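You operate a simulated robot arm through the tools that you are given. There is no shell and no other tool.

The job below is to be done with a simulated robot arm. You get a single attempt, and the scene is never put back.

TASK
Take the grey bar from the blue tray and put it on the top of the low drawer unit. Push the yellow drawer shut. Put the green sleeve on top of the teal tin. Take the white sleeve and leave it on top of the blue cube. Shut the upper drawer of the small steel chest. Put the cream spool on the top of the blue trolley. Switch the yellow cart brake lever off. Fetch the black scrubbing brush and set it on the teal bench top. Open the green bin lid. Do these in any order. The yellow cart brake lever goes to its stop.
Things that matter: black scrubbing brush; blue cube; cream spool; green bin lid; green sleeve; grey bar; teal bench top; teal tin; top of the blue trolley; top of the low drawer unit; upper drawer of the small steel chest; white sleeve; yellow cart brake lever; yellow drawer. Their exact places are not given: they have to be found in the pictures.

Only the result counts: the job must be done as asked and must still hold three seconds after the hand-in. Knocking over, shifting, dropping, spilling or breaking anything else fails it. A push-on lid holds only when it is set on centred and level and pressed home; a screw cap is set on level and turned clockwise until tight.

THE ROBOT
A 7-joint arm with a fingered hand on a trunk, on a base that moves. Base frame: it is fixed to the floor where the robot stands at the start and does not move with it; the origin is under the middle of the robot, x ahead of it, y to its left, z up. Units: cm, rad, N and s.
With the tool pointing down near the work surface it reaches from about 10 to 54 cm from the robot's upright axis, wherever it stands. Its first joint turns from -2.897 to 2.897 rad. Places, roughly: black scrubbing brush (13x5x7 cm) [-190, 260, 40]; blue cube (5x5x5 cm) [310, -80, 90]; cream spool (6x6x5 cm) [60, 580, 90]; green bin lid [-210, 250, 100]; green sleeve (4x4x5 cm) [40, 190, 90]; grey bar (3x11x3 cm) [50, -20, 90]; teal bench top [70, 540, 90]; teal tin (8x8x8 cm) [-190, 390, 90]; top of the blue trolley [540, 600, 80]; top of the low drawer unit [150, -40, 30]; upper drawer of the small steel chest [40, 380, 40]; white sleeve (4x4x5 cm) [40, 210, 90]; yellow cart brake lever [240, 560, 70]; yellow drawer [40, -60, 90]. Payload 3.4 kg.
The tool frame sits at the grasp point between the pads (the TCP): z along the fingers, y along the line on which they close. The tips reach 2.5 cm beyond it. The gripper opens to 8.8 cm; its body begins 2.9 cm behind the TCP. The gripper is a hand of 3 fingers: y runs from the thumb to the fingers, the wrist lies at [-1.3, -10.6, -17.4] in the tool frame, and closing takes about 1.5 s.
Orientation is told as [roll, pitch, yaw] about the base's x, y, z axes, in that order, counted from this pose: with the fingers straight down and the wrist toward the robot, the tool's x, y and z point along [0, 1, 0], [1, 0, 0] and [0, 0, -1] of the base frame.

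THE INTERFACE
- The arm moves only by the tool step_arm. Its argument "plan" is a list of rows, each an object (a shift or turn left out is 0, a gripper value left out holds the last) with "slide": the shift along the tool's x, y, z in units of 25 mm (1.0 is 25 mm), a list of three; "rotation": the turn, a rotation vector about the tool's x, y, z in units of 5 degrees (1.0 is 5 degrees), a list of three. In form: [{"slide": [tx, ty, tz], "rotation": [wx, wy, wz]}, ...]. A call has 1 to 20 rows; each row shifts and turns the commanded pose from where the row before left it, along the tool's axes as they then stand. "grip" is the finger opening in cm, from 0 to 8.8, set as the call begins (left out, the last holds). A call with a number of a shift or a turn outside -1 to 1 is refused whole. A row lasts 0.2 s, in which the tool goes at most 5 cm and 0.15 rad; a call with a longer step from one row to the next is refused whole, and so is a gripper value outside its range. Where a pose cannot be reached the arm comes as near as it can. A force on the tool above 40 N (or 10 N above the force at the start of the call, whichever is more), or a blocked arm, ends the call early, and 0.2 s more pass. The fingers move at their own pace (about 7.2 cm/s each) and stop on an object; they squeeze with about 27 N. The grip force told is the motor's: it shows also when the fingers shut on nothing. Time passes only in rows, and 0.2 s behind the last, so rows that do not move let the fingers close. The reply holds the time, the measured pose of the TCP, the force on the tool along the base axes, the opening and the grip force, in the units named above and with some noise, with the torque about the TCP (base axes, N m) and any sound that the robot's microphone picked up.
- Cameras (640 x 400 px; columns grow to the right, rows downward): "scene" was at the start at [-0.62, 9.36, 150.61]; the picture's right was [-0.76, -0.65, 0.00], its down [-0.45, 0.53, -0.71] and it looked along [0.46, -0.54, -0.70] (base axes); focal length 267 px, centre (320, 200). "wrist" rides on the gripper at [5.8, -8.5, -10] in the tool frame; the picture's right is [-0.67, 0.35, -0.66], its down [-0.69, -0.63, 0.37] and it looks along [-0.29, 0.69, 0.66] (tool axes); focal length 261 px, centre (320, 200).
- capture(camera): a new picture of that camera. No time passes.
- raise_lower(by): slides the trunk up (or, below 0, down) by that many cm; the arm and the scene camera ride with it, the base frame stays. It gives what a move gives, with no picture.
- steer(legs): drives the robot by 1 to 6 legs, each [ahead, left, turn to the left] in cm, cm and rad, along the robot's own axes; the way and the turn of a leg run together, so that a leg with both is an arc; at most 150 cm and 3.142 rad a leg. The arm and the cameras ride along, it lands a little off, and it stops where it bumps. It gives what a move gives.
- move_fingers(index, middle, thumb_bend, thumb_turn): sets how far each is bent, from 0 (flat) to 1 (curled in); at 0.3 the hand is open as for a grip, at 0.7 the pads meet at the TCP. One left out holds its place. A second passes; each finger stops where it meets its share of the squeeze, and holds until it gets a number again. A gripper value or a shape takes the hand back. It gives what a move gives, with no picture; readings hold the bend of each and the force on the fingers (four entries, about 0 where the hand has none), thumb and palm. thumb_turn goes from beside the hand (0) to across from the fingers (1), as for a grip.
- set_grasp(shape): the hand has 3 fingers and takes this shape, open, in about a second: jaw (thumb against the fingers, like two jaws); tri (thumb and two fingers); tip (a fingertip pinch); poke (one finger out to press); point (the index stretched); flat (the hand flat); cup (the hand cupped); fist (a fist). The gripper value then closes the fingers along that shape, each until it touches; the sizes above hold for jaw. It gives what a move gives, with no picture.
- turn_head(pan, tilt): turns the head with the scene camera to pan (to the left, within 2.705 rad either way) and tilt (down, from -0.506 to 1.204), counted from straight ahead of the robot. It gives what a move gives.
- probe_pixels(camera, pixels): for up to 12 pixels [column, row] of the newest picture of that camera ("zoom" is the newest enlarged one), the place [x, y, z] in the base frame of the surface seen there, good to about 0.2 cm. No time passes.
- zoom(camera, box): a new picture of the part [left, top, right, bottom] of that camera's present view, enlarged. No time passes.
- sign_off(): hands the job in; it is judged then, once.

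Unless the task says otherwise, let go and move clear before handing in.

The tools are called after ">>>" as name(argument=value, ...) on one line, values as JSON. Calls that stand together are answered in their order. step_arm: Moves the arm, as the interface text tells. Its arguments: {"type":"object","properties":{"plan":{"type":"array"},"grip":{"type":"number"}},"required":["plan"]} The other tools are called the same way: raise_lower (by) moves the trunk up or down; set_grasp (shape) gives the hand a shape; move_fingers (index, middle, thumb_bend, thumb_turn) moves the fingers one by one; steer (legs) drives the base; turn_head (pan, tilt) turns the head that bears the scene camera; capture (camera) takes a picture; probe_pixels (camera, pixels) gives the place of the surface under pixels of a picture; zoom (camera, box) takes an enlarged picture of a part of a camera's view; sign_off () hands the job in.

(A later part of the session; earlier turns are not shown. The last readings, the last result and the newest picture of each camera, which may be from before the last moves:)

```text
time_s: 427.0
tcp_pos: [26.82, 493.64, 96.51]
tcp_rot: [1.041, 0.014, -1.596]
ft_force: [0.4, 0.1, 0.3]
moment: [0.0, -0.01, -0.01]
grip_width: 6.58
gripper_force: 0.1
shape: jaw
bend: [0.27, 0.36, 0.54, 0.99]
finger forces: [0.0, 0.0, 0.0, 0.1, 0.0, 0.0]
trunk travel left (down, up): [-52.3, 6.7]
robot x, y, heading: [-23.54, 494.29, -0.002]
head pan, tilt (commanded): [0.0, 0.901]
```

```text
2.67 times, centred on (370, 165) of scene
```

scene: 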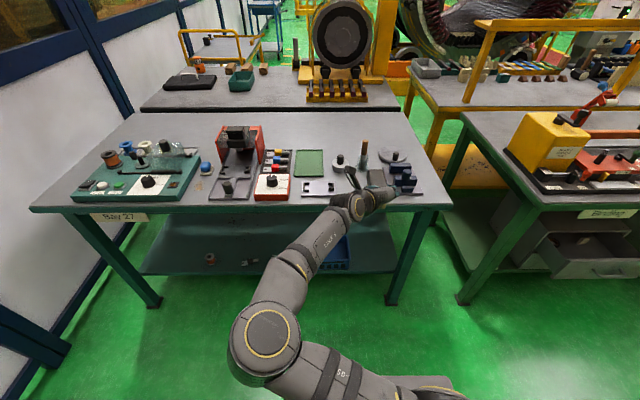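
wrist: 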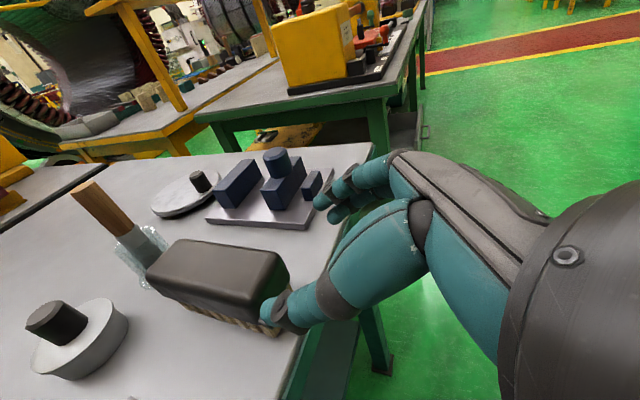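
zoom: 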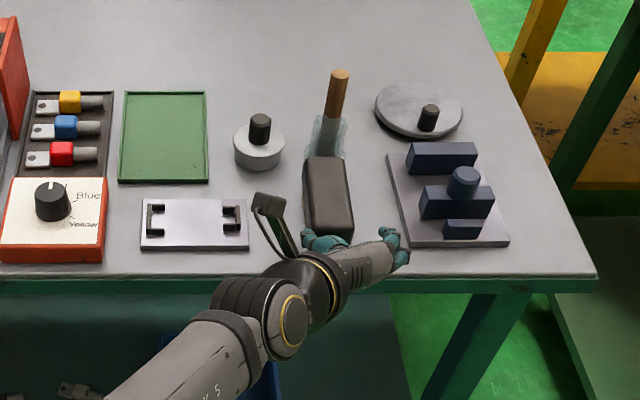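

The brush rests on the teal bench. Next the cream spool on the same bench's left part: back off, shift left and look.

>>> steer(legs=[[-22, 0, 0], [0, 82, 0]])

>>> turn_head(pan=0, tilt=0.75)

>>> capture(camera="scene")

>>> zoom(camera="scene", box=[200, 90, 440, 240])

```text
time_s: 432.7
tcp_pos: [4.17, 577.93, 96.45]
tcp_rot: [1.044, 0.014, -1.575]
ft_force: [-0.8, 0.4, 0.4]
moment: [0.03, -0.02, -0.01]
grip_width: 6.58
gripper_force: 0.1
shape: jaw
bend: [0.27, 0.36, 0.54, 0.99]
finger forces: [0.0, 0.0, 0.0, 0.0, 0.0, 0.1]
trunk travel left (down, up): [-52.3, 6.7]
robot x, y, heading: [-46.08, 577.76, 0.02]
head pan, tilt (commanded): [0.0, 0.901]
```

```text
time_s: 433.4
tcp_pos: [4.1, 578.06, 96.57]
tcp_rot: [1.042, 0.015, -1.575]
ft_force: [-0.2, -0.4, 0.7]
moment: [0.02, -0.02, -0.02]
grip_width: 6.53
gripper_force: 0.1
shape: jaw
bend: [0.27, 0.36, 0.54, 0.99]
finger forces: [0.0, 0.0, 0.0, 0.0, 0.0, 0.0]
trunk travel left (down, up): [-52.3, 6.7]
robot x, y, heading: [-46.07, 577.67, 0.019]
head pan, tilt (commanded): [0.0, 0.75]
```

```text
taken
```

scene: 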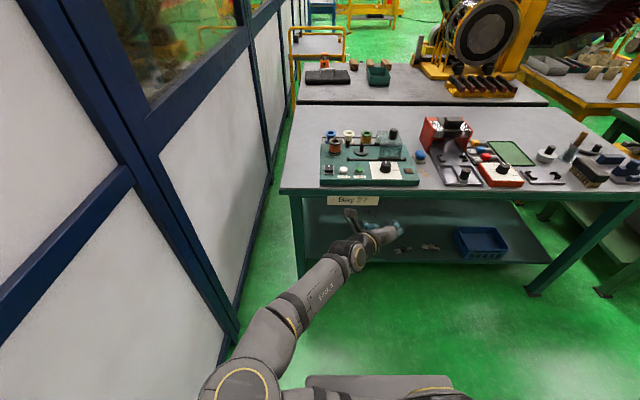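

```text
2.67 times, centred on (320, 165) of scene
```

zoom: 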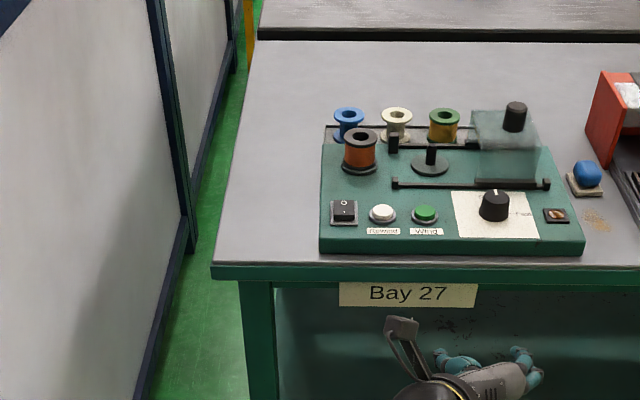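

The cream spool is at zoom (396,122) between the blue and green ones. I'll probe it, and the partition at the left.

>>> probe_pixels(camera="zoom", pixels=[[396, 112], [396, 128], [384, 116], [410, 116], [348, 114], [443, 114], [396, 145], [430, 142], [360, 135], [180, 230], [330, 240], [515, 110]])

>>> zoom(camera="scene", box=[310, 115, 410, 190])

>>> probe_pixels(camera="scene", pixels=[[130, 200], [230, 320], [200, 280], [240, 375], [250, 350], [280, 310], [300, 120], [290, 195], [560, 105], [180, 340]])

```text
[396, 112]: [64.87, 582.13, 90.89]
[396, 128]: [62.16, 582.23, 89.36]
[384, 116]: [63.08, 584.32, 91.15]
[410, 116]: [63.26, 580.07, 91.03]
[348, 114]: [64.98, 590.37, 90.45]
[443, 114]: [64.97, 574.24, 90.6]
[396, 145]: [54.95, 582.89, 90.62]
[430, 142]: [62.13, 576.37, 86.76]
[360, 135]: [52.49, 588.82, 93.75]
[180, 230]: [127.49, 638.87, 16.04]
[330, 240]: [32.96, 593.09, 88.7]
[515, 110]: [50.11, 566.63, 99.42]
```

```text
5.33 times, centred on (360, 152) of scene
```

zoom: 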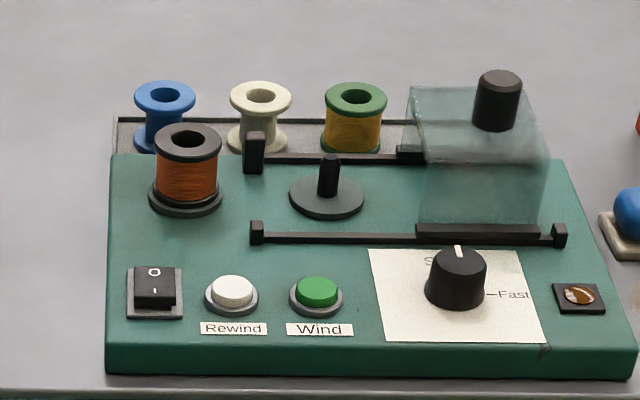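

```text
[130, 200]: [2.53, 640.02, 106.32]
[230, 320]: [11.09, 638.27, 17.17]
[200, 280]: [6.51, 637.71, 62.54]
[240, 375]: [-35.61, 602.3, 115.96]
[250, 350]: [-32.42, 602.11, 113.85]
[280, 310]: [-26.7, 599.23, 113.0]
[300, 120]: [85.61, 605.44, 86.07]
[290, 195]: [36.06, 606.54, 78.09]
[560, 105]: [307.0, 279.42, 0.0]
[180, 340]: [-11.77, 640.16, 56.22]
```

Spool centre ≈(64.2,582.1), top z≈91, neighbours 8 cm to each side. I need to stand close; let me check the bench's lower shelf and legs for the base's clearance.

>>> probe_pixels(camera="scene", pixels=[[330, 250], [430, 258], [400, 262], [300, 270], [535, 285], [430, 240], [480, 262], [340, 262], [310, 205], [420, 200], [450, 262], [370, 266]])

>>> probe_pixels(camera="zoom", pixels=[[262, 84], [262, 108], [236, 97], [288, 97], [258, 135], [262, 148], [254, 150], [330, 157], [120, 140], [400, 135], [185, 130], [355, 86]])

```text
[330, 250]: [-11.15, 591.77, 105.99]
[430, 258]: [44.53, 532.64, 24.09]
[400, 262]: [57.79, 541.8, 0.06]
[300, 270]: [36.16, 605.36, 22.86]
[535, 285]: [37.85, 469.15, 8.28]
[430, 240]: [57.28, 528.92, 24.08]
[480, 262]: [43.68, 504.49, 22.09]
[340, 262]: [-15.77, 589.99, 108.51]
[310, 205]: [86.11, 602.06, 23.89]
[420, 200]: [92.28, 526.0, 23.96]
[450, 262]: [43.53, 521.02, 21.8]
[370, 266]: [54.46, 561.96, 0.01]
```

```text
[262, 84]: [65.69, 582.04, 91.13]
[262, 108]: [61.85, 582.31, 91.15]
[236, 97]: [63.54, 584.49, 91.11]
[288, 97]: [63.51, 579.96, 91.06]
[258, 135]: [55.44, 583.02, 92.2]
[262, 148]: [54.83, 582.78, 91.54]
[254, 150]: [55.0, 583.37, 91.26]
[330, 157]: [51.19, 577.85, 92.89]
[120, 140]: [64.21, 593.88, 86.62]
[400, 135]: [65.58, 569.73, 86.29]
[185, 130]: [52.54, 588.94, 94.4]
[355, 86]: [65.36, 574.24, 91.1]
```

The shelf's front edge is at x=43.5, z=24, legs at y≈605 and 469, so my axis can go to x≈10 here. First bring the hand back to pointing straight down with the wrist toward me.

>>> step_arm(plan=[{"rotation": [0, -1, 0]}, {"rotation": [0, -1, 0]}, {"rotation": [0, -1, 0]}, {"rotation": [0, -1, 0]}, {"rotation": [0, -1, 0]}, {"rotation": [0, -1, 0]}, {"rotation": [0, -1, 0]}, {"rotation": [0, -1, 0]}, {"rotation": [0, -1, 0]}, {"rotation": [0, -1, 0]}, {"rotation": [0, -1, 0]}, {"rotation": [0, -0.94, 0]}, {"slide": [0, 0, -0.8]}, {"slide": [0, 0, -0.8]}, {"slide": [0, 0, -0.8]}, {"slide": [0, 0, -0.8]}, {}], grip=7.2)

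>>> step_arm(plan=[{"rotation": [0, 0, -1]}, {"rotation": [0, 0, -1]}, {"rotation": [0, 0, -1]}, {"rotation": [0, 0, -1]}, {"rotation": [0, 0, -1]}, {"rotation": [0, 0, -1]}, {"rotation": [0, 0, -1]}, {"rotation": [0, 0, -1]}, {"rotation": [0, 0, -1]}, {"rotation": [0, 0, -1]}, {"rotation": [0, 0, -1]}, {"rotation": [0, 0, -1]}, {"rotation": [0, 0, -1]}, {"rotation": [0, 0, -1]}, {"rotation": [0, 0, -1]}, {"rotation": [0, 0, -1]}, {"rotation": [0, 0, -1]}, {"rotation": [0, 0, -1]}, {}])

>>> capture(camera="scene")

```text
time_s: 437.0
tcp_pos: [4.08, 577.85, 104.51]
tcp_rot: [-0.001, 0.014, -1.574]
ft_force: [0.2, 0.3, 0.1]
moment: [-0.04, -0.02, -0.01]
grip_width: 7.17
gripper_force: 0.0
shape: jaw
bend: [0.27, 0.34, 0.47, 0.99]
finger forces: [0.1, 0.1, 0.1, 0.1, 0.1, 0.1]
trunk travel left (down, up): [-52.3, 6.7]
robot x, y, heading: [-46.21, 577.59, 0.014]
head pan, tilt (commanded): [0.0, 0.75]
```

```text
time_s: 441.0
tcp_pos: [4.11, 577.81, 104.47]
tcp_rot: [0.015, 0.0, -0.003]
ft_force: [0.0, -0.5, 0.9]
moment: [-0.02, -0.04, 0.0]
grip_width: 7.16
gripper_force: 0.1
shape: jaw
bend: [0.27, 0.34, 0.47, 0.99]
finger forces: [0.0, 0.0, 0.0, 0.1, 0.1, 0.1]
trunk travel left (down, up): [-52.3, 6.7]
robot x, y, heading: [-45.85, 577.7, 0.019]
head pan, tilt (commanded): [0.0, 0.75]
```

```text
taken
```

scene: 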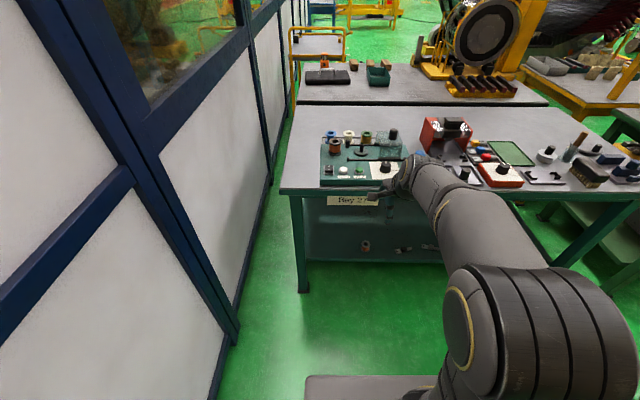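

Hand straight down, wrist toward me. Raise to z≈113 and drive ahead to bring the spool into reach.

>>> step_arm(plan=[{"slide": [0, 0, -0.9]}, {"slide": [0, 0, -0.9]}, {"slide": [0, 0, -0.9]}, {"slide": [0, 0, -0.9]}, {}])

>>> steer(legs=[[46, 3, -0.015]])

>>> turn_head(pan=0.1, tilt=1.0)

>>> capture(camera="scene")

>>> capture(camera="wrist")

```text
time_s: 442.2
tcp_pos: [4.12, 577.53, 113.57]
tcp_rot: [0.015, -0.001, -0.003]
ft_force: [-0.2, 0.4, -0.2]
moment: [0.01, 0.02, -0.01]
grip_width: 7.19
gripper_force: 0.0
shape: jaw
bend: [0.27, 0.34, 0.47, 0.99]
finger forces: [0.0, 0.0, 0.0, 0.0, 0.1, 0.1]
trunk travel left (down, up): [-52.3, 6.7]
robot x, y, heading: [-45.75, 577.52, 0.021]
head pan, tilt (commanded): [0.0, 0.75]
```

```text
time_s: 445.0
tcp_pos: [49.96, 580.36, 113.5]
tcp_rot: [0.014, 0.0, -0.018]
ft_force: [0.4, -0.3, -0.3]
moment: [0.0, -0.01, 0.01]
grip_width: 7.18
gripper_force: 0.1
shape: jaw
bend: [0.27, 0.34, 0.47, 0.99]
finger forces: [0.0, 0.0, 0.0, 0.0, 0.0, 0.1]
trunk travel left (down, up): [-52.3, 6.7]
robot x, y, heading: [0.2, 581.32, 0.0]
head pan, tilt (commanded): [0.0, 0.75]
```

```text
time_s: 445.8
tcp_pos: [49.92, 580.49, 113.45]
tcp_rot: [0.013, -0.001, -0.017]
ft_force: [-0.4, -0.1, 0.9]
moment: [0.01, 0.01, 0.01]
grip_width: 7.16
gripper_force: 0.2
shape: jaw
bend: [0.27, 0.34, 0.47, 0.99]
finger forces: [0.0, 0.0, 0.0, 0.0, 0.0, 0.0]
trunk travel left (down, up): [-52.3, 6.7]
robot x, y, heading: [-0.14, 581.48, -0.0]
head pan, tilt (commanded): [0.099, 1.0]
```

```text
taken
```

scene: 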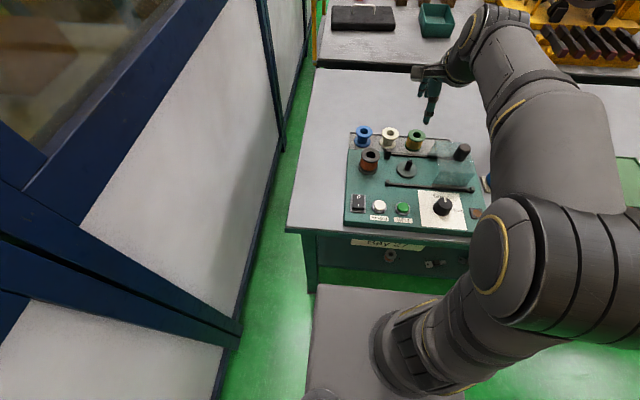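

```text
taken
```

wrist: 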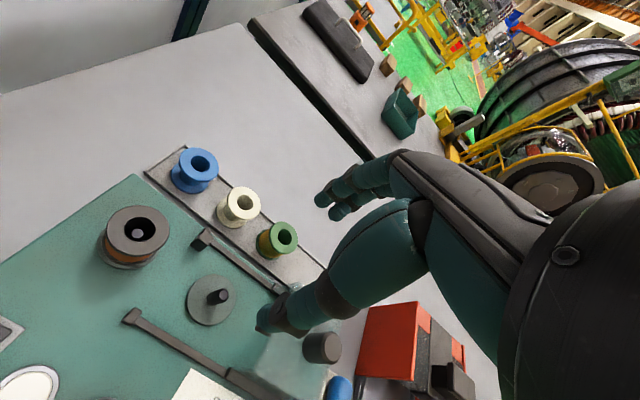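

The cream spool is at wrist (241,205). Drive 9 cm more ahead, then probe its flange exactly.

>>> steer(legs=[[9.5, 0.8, 0]])

>>> capture(camera="wrist")

>>> zoom(camera="wrist", box=[140, 160, 300, 290])

```text
time_s: 446.9
tcp_pos: [59.41, 581.41, 113.44]
tcp_rot: [0.014, 0.002, -0.017]
ft_force: [-0.2, 0.5, 0.2]
moment: [0.04, 0.04, -0.01]
grip_width: 7.16
gripper_force: 0.1
shape: jaw
bend: [0.27, 0.34, 0.47, 0.99]
finger forces: [0.0, 0.0, 0.0, 0.0, 0.0, 0.1]
trunk travel left (down, up): [-52.3, 6.7]
robot x, y, heading: [8.92, 581.74, 0.001]
head pan, tilt (commanded): [0.099, 1.0]
```

```text
taken
```

wrist: 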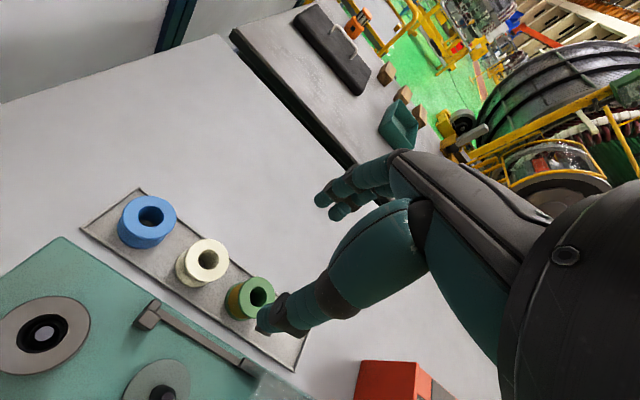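

```text
3.08 times, centred on (220, 225) of wrist
```

zoom: 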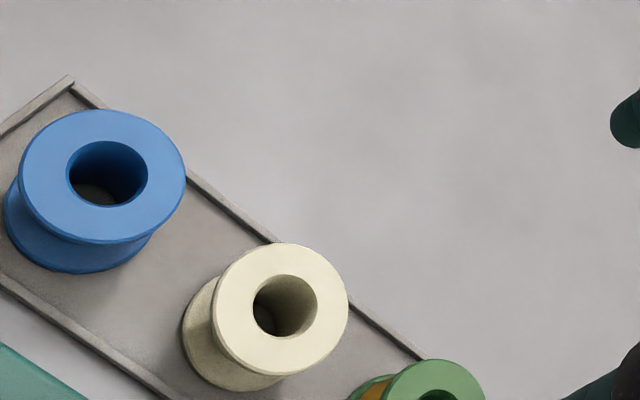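

>>> probe_pixels(camera="zoom", pixels=[[218, 310], [343, 310], [285, 248], [280, 372], [240, 265], [325, 355], [325, 265], [235, 355], [105, 240], [390, 375], [300, 230], [150, 380]])

```text
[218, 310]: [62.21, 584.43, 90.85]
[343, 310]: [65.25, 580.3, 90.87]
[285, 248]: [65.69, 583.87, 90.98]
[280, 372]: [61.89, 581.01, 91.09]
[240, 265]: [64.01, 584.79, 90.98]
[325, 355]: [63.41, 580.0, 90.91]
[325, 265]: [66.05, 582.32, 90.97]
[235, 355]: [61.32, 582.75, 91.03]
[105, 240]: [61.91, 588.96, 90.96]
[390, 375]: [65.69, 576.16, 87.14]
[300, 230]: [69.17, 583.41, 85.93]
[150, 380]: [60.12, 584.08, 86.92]
```

The flange is 5.05 cm wide, centred (63.73,582.43), top z=91.0. I'll check where the board's rear edge lies for the thumb.

>>> probe_pixels(camera="wrist", pixels=[[100, 262], [120, 280], [135, 292], [165, 275], [185, 290], [150, 310], [160, 300], [200, 325], [130, 262], [110, 250], [175, 300], [145, 315]])

>>> zoom(camera="wrist", box=[80, 220, 240, 340])

```text
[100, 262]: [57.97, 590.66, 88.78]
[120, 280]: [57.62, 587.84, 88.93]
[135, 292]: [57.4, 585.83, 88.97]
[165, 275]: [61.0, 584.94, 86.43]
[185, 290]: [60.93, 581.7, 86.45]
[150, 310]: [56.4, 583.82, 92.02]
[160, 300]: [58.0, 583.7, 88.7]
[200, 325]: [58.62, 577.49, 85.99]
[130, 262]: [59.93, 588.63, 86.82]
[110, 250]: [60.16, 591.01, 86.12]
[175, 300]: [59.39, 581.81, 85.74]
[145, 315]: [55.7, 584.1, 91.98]
```

```text
3.33 times, centred on (160, 280) of wrist
```

zoom: 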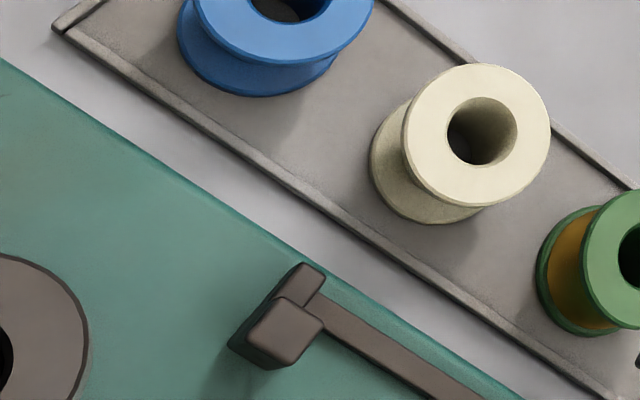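

Board edge at x=58.1, post to x≈57. I'll use a 6.4 cm opening, move over the spool and check at z≈100.

>>> step_arm(plan=[{"slide": [0.22, 0.9, 0]}, {"slide": [0.22, 0.89, 0]}, {"slide": [0, 0, 0.8]}, {"slide": [0, 0, 0.9]}, {"slide": [0, 0, 0.9]}, {"slide": [0, 0, 0.9]}, {"slide": [0, 0, 0.7]}, {}], grip=6.4)

>>> capture(camera="wrist")

```text
time_s: 448.7
tcp_pos: [64.08, 582.49, 103.17]
tcp_rot: [0.013, 0.0, -0.015]
ft_force: [0.0, 0.4, 0.4]
moment: [0.0, 0.02, -0.01]
grip_width: 6.44
gripper_force: 0.1
shape: jaw
bend: [0.27, 0.36, 0.56, 0.99]
finger forces: [0.0, 0.0, 0.0, 0.0, 0.1, 0.0]
trunk travel left (down, up): [-52.3, 6.7]
robot x, y, heading: [9.38, 582.3, -0.001]
head pan, tilt (commanded): [0.099, 1.0]
```

```text
taken
```

wrist: 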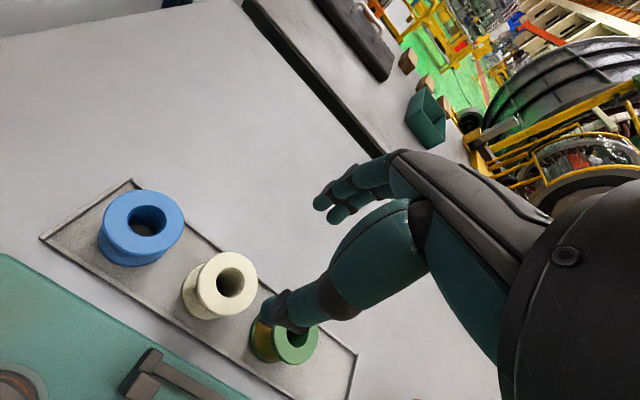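

Aligned (spool at (230,281), expected (228,281)). Descend to z≈90.2.

>>> step_arm(plan=[{"slide": [0, 0, 0.9]}, {"slide": [0, 0, 0.9]}, {"slide": [0, 0, 0.9]}, {"slide": [0, 0, 0.8]}, {"slide": [0, 0, 0.6]}, {"slide": [0, 0, 0.5]}, {"slide": [0, 0, 0.4]}, {}])

>>> capture(camera="wrist")

>>> zoom(camera="scene", box=[320, 60, 480, 180])

```text
time_s: 450.5
tcp_pos: [63.88, 582.63, 90.52]
tcp_rot: [0.013, 0.001, -0.016]
ft_force: [0.7, 0.0, 0.1]
moment: [0.01, -0.02, -0.04]
grip_width: 6.43
gripper_force: 0.1
shape: jaw
bend: [0.27, 0.36, 0.56, 0.99]
finger forces: [0.0, 0.0, 0.1, 0.1, 0.1, 0.0]
trunk travel left (down, up): [-52.3, 6.7]
robot x, y, heading: [9.16, 581.94, -0.001]
head pan, tilt (commanded): [0.099, 1.0]
```

```text
taken
```

wrist: 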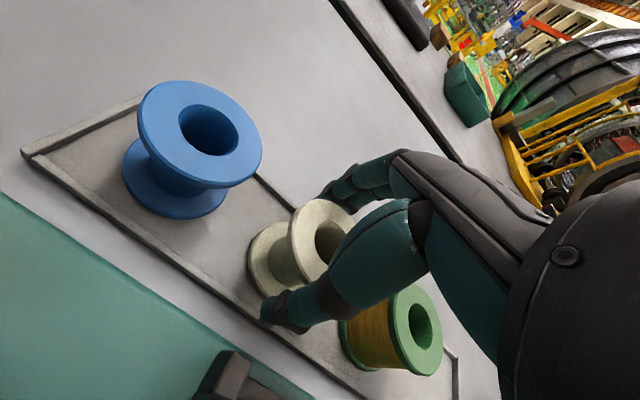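

```text
3.33 times, centred on (400, 120) of scene
```

zoom: 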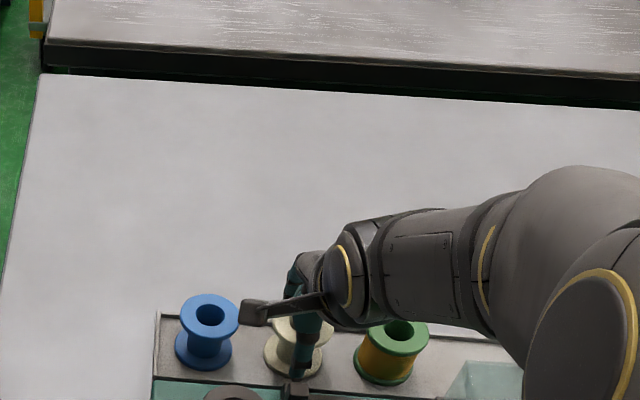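

No contact so far. Close on the flange.

>>> step_arm(plan=[{"slide": [0, 0, 0.12]}, {}, {}, {}, {}, {}, {}, {}], grip=3.5)

>>> capture(camera="wrist")

```text
time_s: 452.3
tcp_pos: [63.99, 582.72, 90.31]
tcp_rot: [0.015, 0.0, -0.014]
ft_force: [0.0, -0.2, 4.1]
moment: [0.01, -0.01, 0.0]
grip_width: 4.43
gripper_force: 27.2
shape: jaw
bend: [0.74, 0.45, 0.69, 1.0]
finger forces: [15.4, 9.5, 0.0, 0.1, 24.7, 0.1]
trunk travel left (down, up): [-52.3, 6.7]
robot x, y, heading: [9.2, 581.47, 0.002]
head pan, tilt (commanded): [0.099, 1.0]
```

```text
taken
```

wrist: 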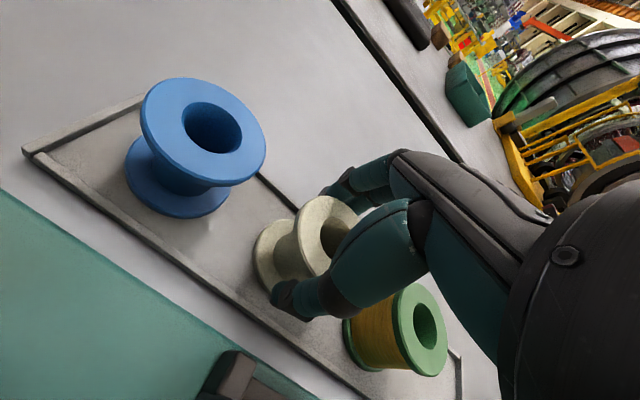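

Gripped (27 N). Lift straight up.

>>> step_arm(plan=[{"slide": [0, 0, -0.2]}, {"slide": [0, 0, -0.5]}, {"slide": [0, 0, -0.8]}, {"slide": [0, 0, -1]}, {"slide": [0, 0, -1]}, {"slide": [0, 0, -1]}, {"slide": [0, 0, -1]}, {"slide": [0, 0, -1]}, {"slide": [0, 0, -1]}, {"slide": [0, 0, -1]}, {"slide": [0, 0, -1]}, {}], grip=3.0)

>>> capture(camera="wrist")

```text
time_s: 454.9
tcp_pos: [63.92, 582.34, 114.03]
tcp_rot: [0.015, 0.001, -0.015]
ft_force: [0.3, 0.7, -0.3]
moment: [-0.02, -0.01, -0.05]
grip_width: 4.43
gripper_force: 27.3
shape: jaw
bend: [0.74, 0.45, 0.69, 1.0]
finger forces: [15.5, 9.8, 0.0, 0.1, 24.7, 0.0]
trunk travel left (down, up): [-52.3, 6.7]
robot x, y, heading: [9.12, 581.95, 0.005]
head pan, tilt (commanded): [0.099, 1.0]
```

```text
taken
```

wrist: 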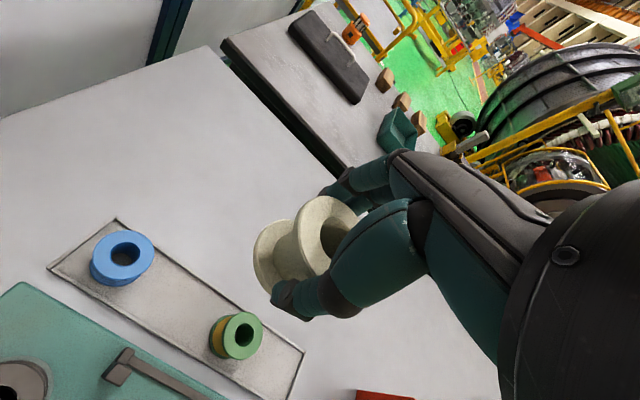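

The spool is held. Now I need a route to the blue trolley near (540,600). First look along +x from here.

>>> turn_head(pan=0.0, tilt=0.15)

>>> capture(camera="scene")

>>> turn_head(pan=-0.7, tilt=0.3)

>>> capture(camera="scene")

```text
time_s: 456.1
tcp_pos: [63.97, 582.31, 114.04]
tcp_rot: [0.015, 0.0, -0.014]
ft_force: [0.0, -0.3, -0.3]
moment: [0.02, -0.01, 0.02]
grip_width: 4.41
gripper_force: 26.5
shape: jaw
bend: [0.74, 0.45, 0.69, 1.0]
finger forces: [15.4, 9.8, 0.1, 0.0, 24.7, 0.0]
trunk travel left (down, up): [-52.3, 6.7]
robot x, y, heading: [9.32, 581.88, 0.004]
head pan, tilt (commanded): [0.0, 0.15]
```

```text
taken
```

scene: 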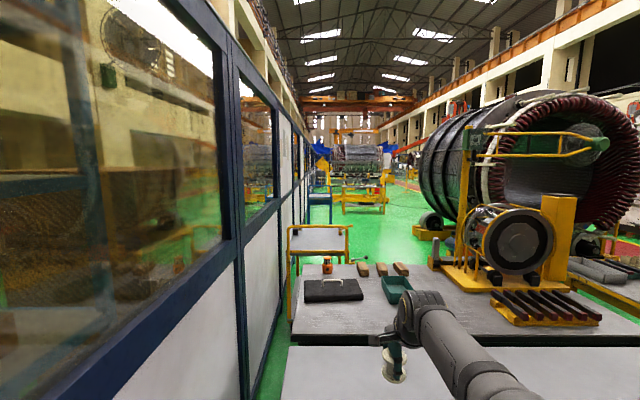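

```text
time_s: 457.1
tcp_pos: [63.93, 582.48, 114.06]
tcp_rot: [0.014, 0.0, -0.016]
ft_force: [0.2, -0.7, -0.7]
moment: [0.01, 0.0, -0.01]
grip_width: 4.41
gripper_force: 26.8
shape: jaw
bend: [0.74, 0.45, 0.69, 1.0]
finger forces: [15.4, 9.8, 0.0, 0.0, 24.7, 0.1]
trunk travel left (down, up): [-52.3, 6.7]
robot x, y, heading: [9.37, 582.04, 0.005]
head pan, tilt (commanded): [-0.7, 0.3]
```

```text
taken
```

scene: 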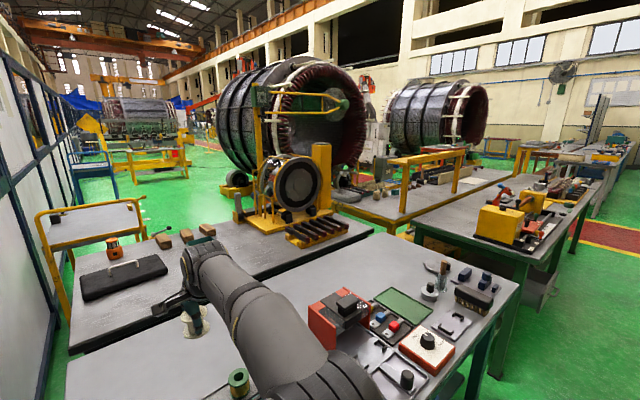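

The lane beyond the generator can only be reached from the walkway side. I'll back out, go south to the walkway and then along it to larger x, looking for a way to the trolley.

>>> steer(legs=[[-60, 0, 0]])

>>> step_arm(plan=[{"slide": [0, -0.8, 0]}, {"slide": [0, -0.8, 0]}, {"slide": [0, -0.8, 0]}, {"slide": [0, -0.8, 0]}, {"slide": [0, -0.8, 0]}, {"slide": [0, -0.8, 0]}, {}])

>>> steer(legs=[[0, -125, 0], [0, -125, 0], [0, -125, 0], [0, -115, 0]])

>>> turn_head(pan=0.3, tilt=0.25)

>>> capture(camera="scene")

```text
time_s: 460.5
tcp_pos: [3.28, 581.85, 113.95]
tcp_rot: [0.014, 0.0, -0.027]
ft_force: [0.3, 0.0, -0.4]
moment: [0.05, 0.02, 0.03]
grip_width: 4.37
gripper_force: 27.1
shape: jaw
bend: [0.74, 0.45, 0.69, 1.0]
finger forces: [15.4, 9.8, 0.0, 0.1, 24.7, 0.0]
trunk travel left (down, up): [-52.3, 6.7]
robot x, y, heading: [-51.34, 581.96, -0.009]
head pan, tilt (commanded): [-0.7, 0.3]
```

```text
time_s: 462.1
tcp_pos: [-8.74, 582.3, 113.98]
tcp_rot: [0.015, 0.0, -0.029]
ft_force: [0.5, 0.4, -1.3]
moment: [-0.03, -0.02, 0.01]
grip_width: 4.38
gripper_force: 27.3
shape: jaw
bend: [0.74, 0.45, 0.69, 1.0]
finger forces: [15.4, 9.8, 0.1, 0.0, 24.7, 0.0]
trunk travel left (down, up): [-52.3, 6.7]
robot x, y, heading: [-51.46, 582.07, -0.01]
head pan, tilt (commanded): [-0.7, 0.3]
```

```text
time_s: 485.8
tcp_pos: [-23.86, 88.97, 114.09]
tcp_rot: [0.016, -0.001, -0.063]
ft_force: [0.2, 0.2, 0.0]
moment: [-0.02, -0.01, -0.01]
grip_width: 4.4
gripper_force: 26.4
shape: jaw
bend: [0.74, 0.45, 0.69, 1.0]
finger forces: [15.4, 9.8, 0.0, 0.1, 24.7, 0.0]
trunk travel left (down, up): [-52.3, 6.7]
robot x, y, heading: [-66.3, 90.17, -0.039]
head pan, tilt (commanded): [-0.7, 0.3]
```

```text
time_s: 487.1
tcp_pos: [-23.75, 89.05, 114.01]
tcp_rot: [0.015, 0.0, -0.061]
ft_force: [-0.2, 0.5, -0.5]
moment: [0.01, -0.02, -0.04]
grip_width: 4.39
gripper_force: 26.9
shape: jaw
bend: [0.74, 0.45, 0.69, 1.0]
finger forces: [15.5, 9.8, 0.1, 0.0, 24.8, 0.0]
trunk travel left (down, up): [-52.3, 6.7]
robot x, y, heading: [-66.43, 90.56, -0.039]
head pan, tilt (commanded): [0.3, 0.25]
```

```text
taken
```

scene: 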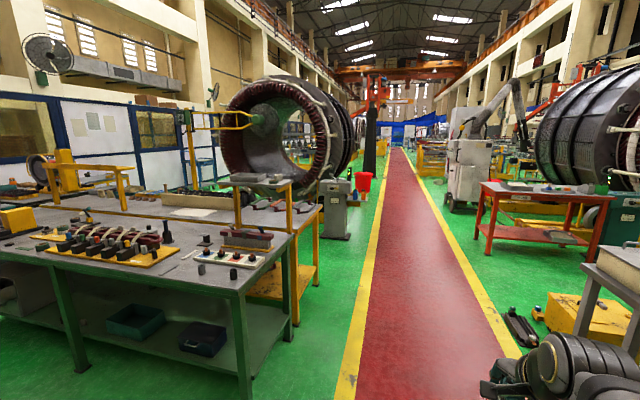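

The walkway is free. Straighten the heading and drive ahead along it.

>>> steer(legs=[[0, 0, 0.038], [150, 0, 0], [150, 0, 0], [120, 0, 0]])

>>> turn_head(pan=0.6, tilt=0.35)

>>> capture(camera="scene")

>>> turn_head(pan=1.5, tilt=0.4)

>>> capture(camera="scene")

```text
time_s: 507.8
tcp_pos: [401.43, 82.56, 113.99]
tcp_rot: [0.012, 0.001, -0.025]
ft_force: [0.3, -0.3, -0.4]
moment: [0.0, 0.01, 0.0]
grip_width: 4.41
gripper_force: 27.5
shape: jaw
bend: [0.74, 0.45, 0.69, 1.0]
finger forces: [15.4, 9.8, 0.0, 0.0, 24.7, 0.0]
trunk travel left (down, up): [-52.3, 6.7]
robot x, y, heading: [358.62, 82.3, -0.005]
head pan, tilt (commanded): [0.3, 0.25]
```

```text
time_s: 508.6
tcp_pos: [401.28, 82.48, 114.03]
tcp_rot: [0.013, 0.0, -0.026]
ft_force: [-0.7, 0.1, -1.0]
moment: [-0.03, 0.01, 0.02]
grip_width: 4.41
gripper_force: 26.8
shape: jaw
bend: [0.74, 0.45, 0.69, 1.0]
finger forces: [15.3, 9.8, 0.1, 0.0, 24.7, 0.0]
trunk travel left (down, up): [-52.3, 6.7]
robot x, y, heading: [358.59, 82.57, -0.003]
head pan, tilt (commanded): [0.6, 0.351]
```

```text
taken
```

scene: 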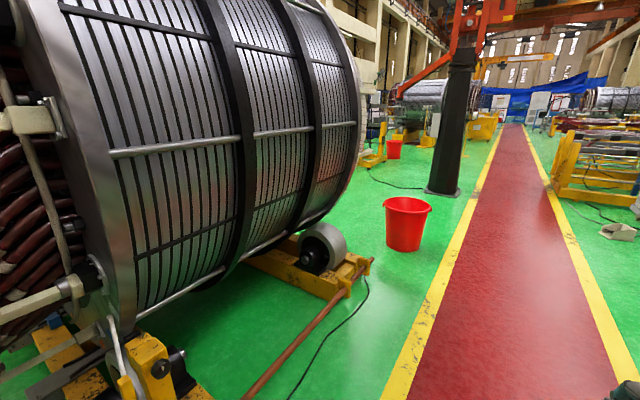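

```text
time_s: 509.8
tcp_pos: [401.25, 82.51, 113.96]
tcp_rot: [0.013, -0.001, -0.027]
ft_force: [-0.1, -0.4, -0.4]
moment: [-0.03, 0.02, 0.01]
grip_width: 4.41
gripper_force: 26.9
shape: jaw
bend: [0.74, 0.45, 0.69, 1.0]
finger forces: [15.4, 9.8, 0.0, 0.1, 24.7, 0.0]
trunk travel left (down, up): [-52.3, 6.7]
robot x, y, heading: [358.35, 82.04, -0.004]
head pan, tilt (commanded): [1.499, 0.4]
```

```text
taken
```

scene: 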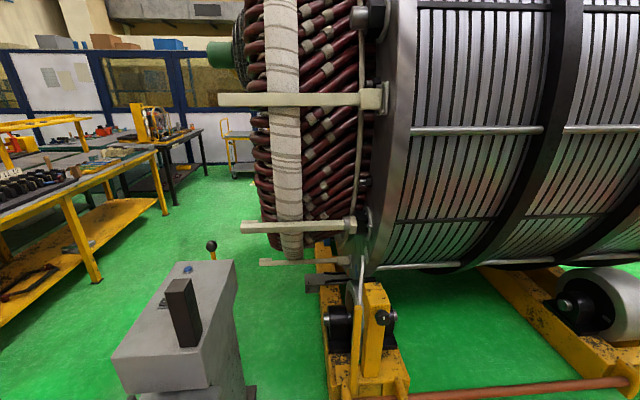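

This view shows a lane between the yellow bench (left) and the generator, leading to the yellow cart at (240,150). I'll probe its width.

>>> probe_pixels(camera="scene", pixels=[[98, 280], [165, 212], [205, 165], [125, 385], [240, 390], [300, 262], [275, 240], [240, 180], [250, 250], [160, 250], [330, 270], [320, 360]])

>>> zoom(camera="scene", box=[100, 80, 300, 260])

```text
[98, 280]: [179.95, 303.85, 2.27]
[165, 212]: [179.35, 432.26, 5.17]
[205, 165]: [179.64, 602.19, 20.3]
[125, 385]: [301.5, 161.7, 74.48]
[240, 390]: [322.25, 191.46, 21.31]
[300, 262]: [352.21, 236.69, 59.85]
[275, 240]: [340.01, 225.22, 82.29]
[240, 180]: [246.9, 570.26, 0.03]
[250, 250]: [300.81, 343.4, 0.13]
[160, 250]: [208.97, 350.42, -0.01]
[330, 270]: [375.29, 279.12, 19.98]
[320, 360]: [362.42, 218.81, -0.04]
```

```text
2.22 times, centred on (200, 170) of scene
```

zoom: 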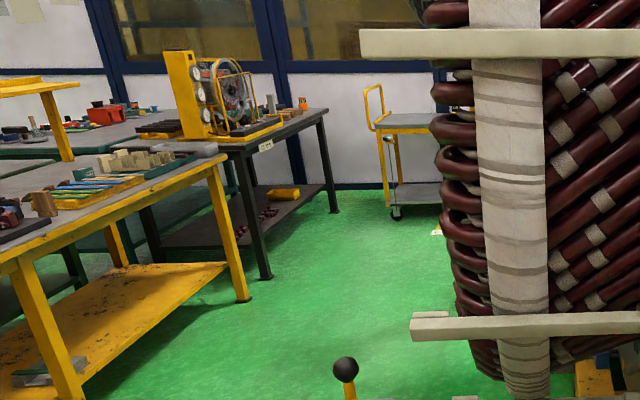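

The lane between the benches (x≤185) and the console/generator (x≥296) is wide enough. I'll go back to x≈238, turn to face +y, and go up the lane.

>>> steer(legs=[[-120, 0, 0], [0, 0, 1.575]])

>>> turn_head(pan=0, tilt=0.4)

>>> capture(camera="scene")

```text
time_s: 519.8
tcp_pos: [236.46, 125.02, 114.03]
tcp_rot: [0.013, 0.0, 1.567]
ft_force: [-0.2, 0.0, -0.4]
moment: [0.0, 0.01, 0.01]
grip_width: 4.37
gripper_force: 26.6
shape: jaw
bend: [0.74, 0.45, 0.69, 1.0]
finger forces: [15.3, 9.8, 0.0, 0.0, 24.3, 0.0]
trunk travel left (down, up): [-52.3, 6.7]
robot x, y, heading: [237.6, 82.6, 1.585]
head pan, tilt (commanded): [1.499, 0.4]
```

```text
time_s: 521.4
tcp_pos: [236.46, 125.03, 114.05]
tcp_rot: [0.013, 0.001, 1.568]
ft_force: [-0.3, -0.4, -0.4]
moment: [-0.01, -0.02, -0.01]
grip_width: 4.38
gripper_force: 27.2
shape: jaw
bend: [0.74, 0.45, 0.69, 1.0]
finger forces: [15.4, 9.7, 0.0, 0.0, 24.4, 0.0]
trunk travel left (down, up): [-52.3, 6.7]
robot x, y, heading: [237.4, 82.7, 1.586]
head pan, tilt (commanded): [0.0, 0.4]
```

```text
taken
```

scene: 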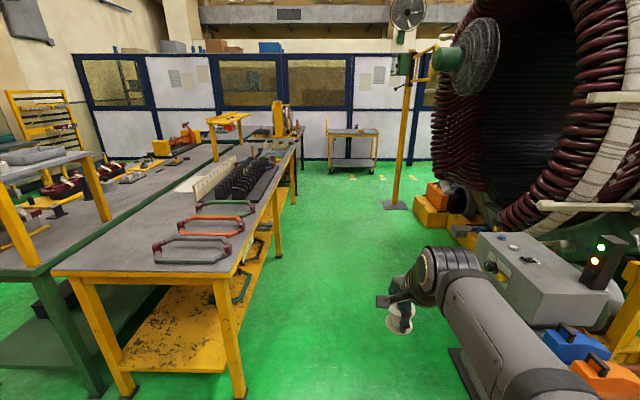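

>>> probe_pixels(camera="scene", pixels=[[395, 205], [383, 205], [485, 250], [480, 290], [355, 195], [332, 175], [370, 150], [350, 130], [285, 255], [460, 375], [430, 210], [380, 178]])

>>> zoom(camera="scene", box=[300, 100, 420, 220])

```text
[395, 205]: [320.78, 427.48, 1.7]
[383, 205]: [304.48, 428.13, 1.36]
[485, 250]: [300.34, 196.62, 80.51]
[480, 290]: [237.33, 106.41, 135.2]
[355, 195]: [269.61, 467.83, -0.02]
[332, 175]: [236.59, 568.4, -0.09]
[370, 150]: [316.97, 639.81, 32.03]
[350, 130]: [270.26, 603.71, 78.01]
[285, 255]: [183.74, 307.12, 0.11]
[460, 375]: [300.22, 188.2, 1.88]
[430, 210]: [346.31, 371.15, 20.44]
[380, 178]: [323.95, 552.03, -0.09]
```

```text
3.33 times, centred on (360, 160) of scene
```

zoom: 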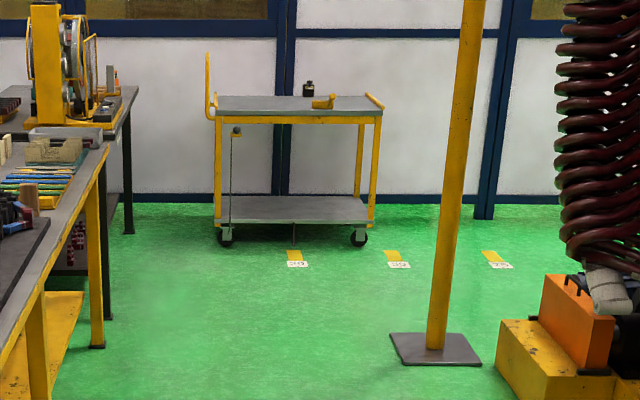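

The lane is clear (post base at x≥304). The yellow cart with its lever rod is at x 235–285, y≈570. I'll drive up the lane to y≈480.

>>> steer(legs=[[0, 0, -0.013], [150, 0, 0], [150, 0, 0], [95, 0, 0]])

>>> turn_head(pan=0, tilt=0.5)

>>> capture(camera="scene")

>>> turn_head(pan=-1.4, tilt=0.35)

>>> capture(camera="scene")

```text
time_s: 540.6
tcp_pos: [225.34, 516.01, 114.04]
tcp_rot: [0.013, 0.001, 1.572]
ft_force: [0.5, -0.4, -0.2]
moment: [0.03, 0.01, 0.0]
grip_width: 4.43
gripper_force: 27.2
shape: jaw
bend: [0.74, 0.45, 0.69, 1.0]
finger forces: [15.4, 9.7, 0.0, 0.0, 24.4, 0.0]
trunk travel left (down, up): [-52.3, 6.7]
robot x, y, heading: [226.69, 473.36, 1.596]
head pan, tilt (commanded): [0.0, 0.4]
```

```text
time_s: 541.2
tcp_pos: [225.28, 516.0, 113.99]
tcp_rot: [0.015, -0.001, 1.573]
ft_force: [-0.4, -0.2, 0.1]
moment: [0.01, 0.03, 0.03]
grip_width: 4.35
gripper_force: 26.4
shape: jaw
bend: [0.74, 0.45, 0.69, 1.0]
finger forces: [15.4, 9.7, 0.1, 0.1, 24.4, 0.0]
trunk travel left (down, up): [-52.3, 6.7]
robot x, y, heading: [226.39, 473.31, 1.596]
head pan, tilt (commanded): [0.0, 0.499]
```

```text
taken
```

scene: 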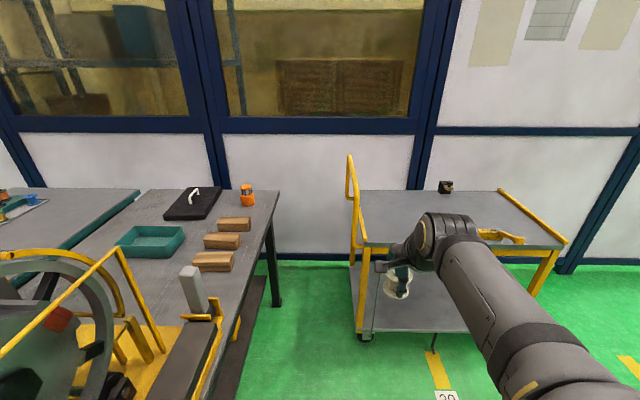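

```text
time_s: 542.8
tcp_pos: [225.17, 515.97, 113.99]
tcp_rot: [0.014, 0.001, 1.574]
ft_force: [0.5, -0.2, -0.5]
moment: [0.01, 0.03, 0.0]
grip_width: 4.34
gripper_force: 27.3
shape: jaw
bend: [0.74, 0.45, 0.69, 1.0]
finger forces: [15.4, 9.7, 0.0, 0.0, 24.4, 0.0]
trunk travel left (down, up): [-52.3, 6.7]
robot x, y, heading: [226.77, 473.33, 1.594]
head pan, tilt (commanded): [-1.4, 0.351]
```

```text
taken
```

scene: 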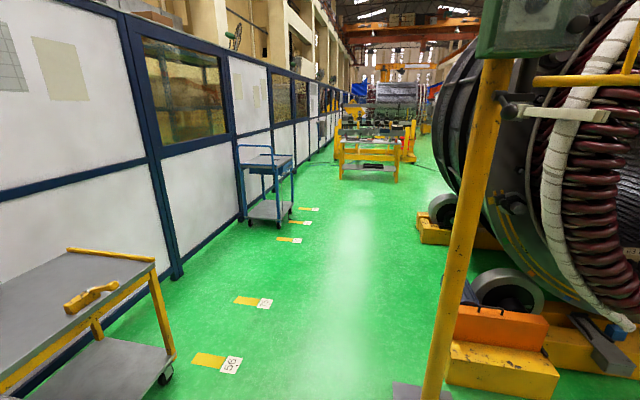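

Looking along +x, the blue trolley stands at (265,185) against the partition. I'll probe it and the lane.

>>> zoom(camera="scene", box=[220, 130, 340, 240])

>>> probe_pixels(camera="scene", pixels=[[262, 160], [270, 163], [245, 225], [282, 222], [290, 160], [250, 168], [420, 240], [440, 245], [430, 215], [340, 180], [395, 180], [300, 220]])

```text
3.64 times, centred on (280, 185) of scene
```

zoom: 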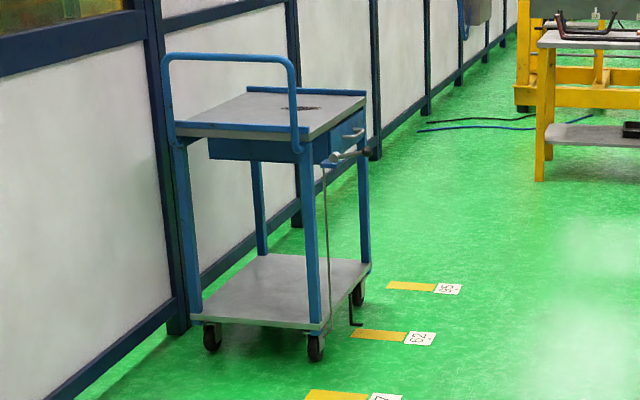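

```text
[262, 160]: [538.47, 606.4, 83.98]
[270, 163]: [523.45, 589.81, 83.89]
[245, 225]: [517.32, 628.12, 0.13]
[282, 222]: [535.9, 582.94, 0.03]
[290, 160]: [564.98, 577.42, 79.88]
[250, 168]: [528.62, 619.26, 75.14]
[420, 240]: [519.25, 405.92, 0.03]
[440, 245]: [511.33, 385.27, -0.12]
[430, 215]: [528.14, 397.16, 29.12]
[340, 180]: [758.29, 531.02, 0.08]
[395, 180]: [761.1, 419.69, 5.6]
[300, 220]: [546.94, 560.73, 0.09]
```

The trolley's top is at z=84, x≈517–562, y≈582–622. I'll move 17 ahead, then strafe right along the lane to x≈535.

>>> steer(legs=[[18, 0, -0.023], [0, -150, 0], [0, -150, 0]])

>>> turn_head(pan=0, tilt=0.55)

>>> capture(camera="scene")

```text
time_s: 558.3
tcp_pos: [525.98, 537.37, 114.01]
tcp_rot: [0.015, 0.0, 1.551]
ft_force: [0.1, 1.0, -0.5]
moment: [-0.01, 0.01, 0.01]
grip_width: 4.37
gripper_force: 27.0
shape: jaw
bend: [0.74, 0.45, 0.69, 1.0]
finger forces: [15.3, 9.7, 0.0, 0.0, 24.4, 0.0]
trunk travel left (down, up): [-52.3, 6.7]
robot x, y, heading: [526.87, 494.43, 1.571]
head pan, tilt (commanded): [-1.4, 0.351]
```

```text
time_s: 559.9
tcp_pos: [525.92, 537.29, 113.97]
tcp_rot: [0.015, 0.0, 1.549]
ft_force: [0.5, 0.7, -0.3]
moment: [0.05, 0.0, 0.01]
grip_width: 4.36
gripper_force: 27.2
shape: jaw
bend: [0.74, 0.45, 0.69, 1.0]
finger forces: [15.3, 9.7, 0.0, 0.0, 24.4, 0.0]
trunk travel left (down, up): [-52.3, 6.7]
robot x, y, heading: [526.18, 494.62, 1.571]
head pan, tilt (commanded): [0.0, 0.55]
```

```text
taken
```

scene: 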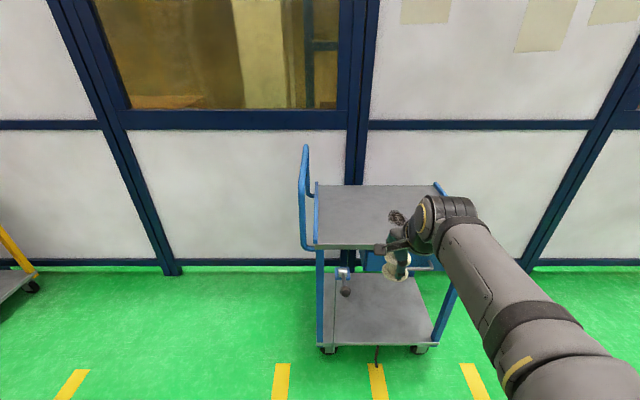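

>>> zoom(camera="scene", box=[280, 130, 480, 360])

>>> probe_pixels(camera="scene", pixels=[[320, 192], [315, 245], [440, 187], [360, 240], [350, 210], [397, 215], [380, 195], [303, 200], [345, 275], [345, 290], [378, 355], [330, 348]])

```text
1.74 times, centred on (380, 245) of scene
```

zoom: 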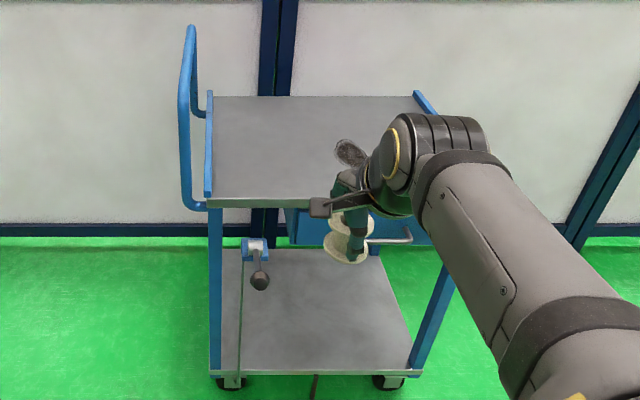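

```text
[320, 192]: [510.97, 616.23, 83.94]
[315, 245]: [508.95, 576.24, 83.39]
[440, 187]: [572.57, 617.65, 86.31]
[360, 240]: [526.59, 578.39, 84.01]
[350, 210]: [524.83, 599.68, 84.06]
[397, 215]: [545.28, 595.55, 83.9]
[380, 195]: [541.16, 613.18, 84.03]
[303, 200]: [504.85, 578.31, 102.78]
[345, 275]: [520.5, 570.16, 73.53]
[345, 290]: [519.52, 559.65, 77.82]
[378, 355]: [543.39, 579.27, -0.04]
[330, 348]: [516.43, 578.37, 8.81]
```

The trolley top (z=84, x 509–573, y 576–618) has free space on the right; its own brake lever with the ball sticks out at (519.5,560,78), which I must avoid. I'll come in at x≈550.

>>> steer(legs=[[0, -24, 0], [48, 0, 0]])

>>> turn_head(pan=0, tilt=0.9)

>>> capture(camera="scene")

>>> capture(camera="wrist")

```text
time_s: 564.1
tcp_pos: [551.04, 585.45, 113.96]
tcp_rot: [0.014, -0.001, 1.539]
ft_force: [0.1, 0.2, -0.6]
moment: [-0.01, 0.0, 0.0]
grip_width: 4.38
gripper_force: 26.9
shape: jaw
bend: [0.74, 0.45, 0.69, 1.0]
finger forces: [15.4, 9.7, 0.1, 0.0, 24.4, 0.0]
trunk travel left (down, up): [-52.3, 6.7]
robot x, y, heading: [550.89, 542.77, 1.562]
head pan, tilt (commanded): [0.0, 0.55]
```

```text
time_s: 565.0
tcp_pos: [550.96, 585.44, 114.08]
tcp_rot: [0.015, -0.002, 1.537]
ft_force: [0.2, -0.4, -0.6]
moment: [-0.01, 0.01, 0.01]
grip_width: 4.4
gripper_force: 27.2
shape: jaw
bend: [0.74, 0.45, 0.69, 1.0]
finger forces: [15.4, 9.7, 0.0, 0.1, 24.5, 0.0]
trunk travel left (down, up): [-52.3, 6.7]
robot x, y, heading: [550.93, 542.96, 1.555]
head pan, tilt (commanded): [0.0, 0.901]
```

```text
taken
```

scene: 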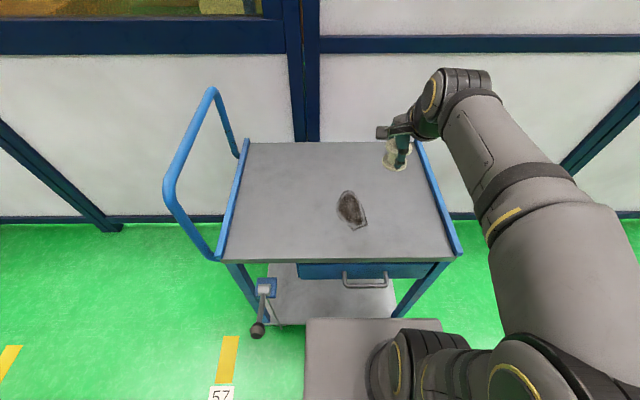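

```text
taken
```

wrist: 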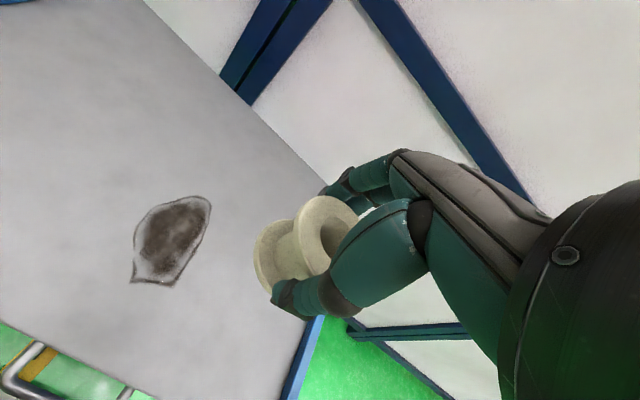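

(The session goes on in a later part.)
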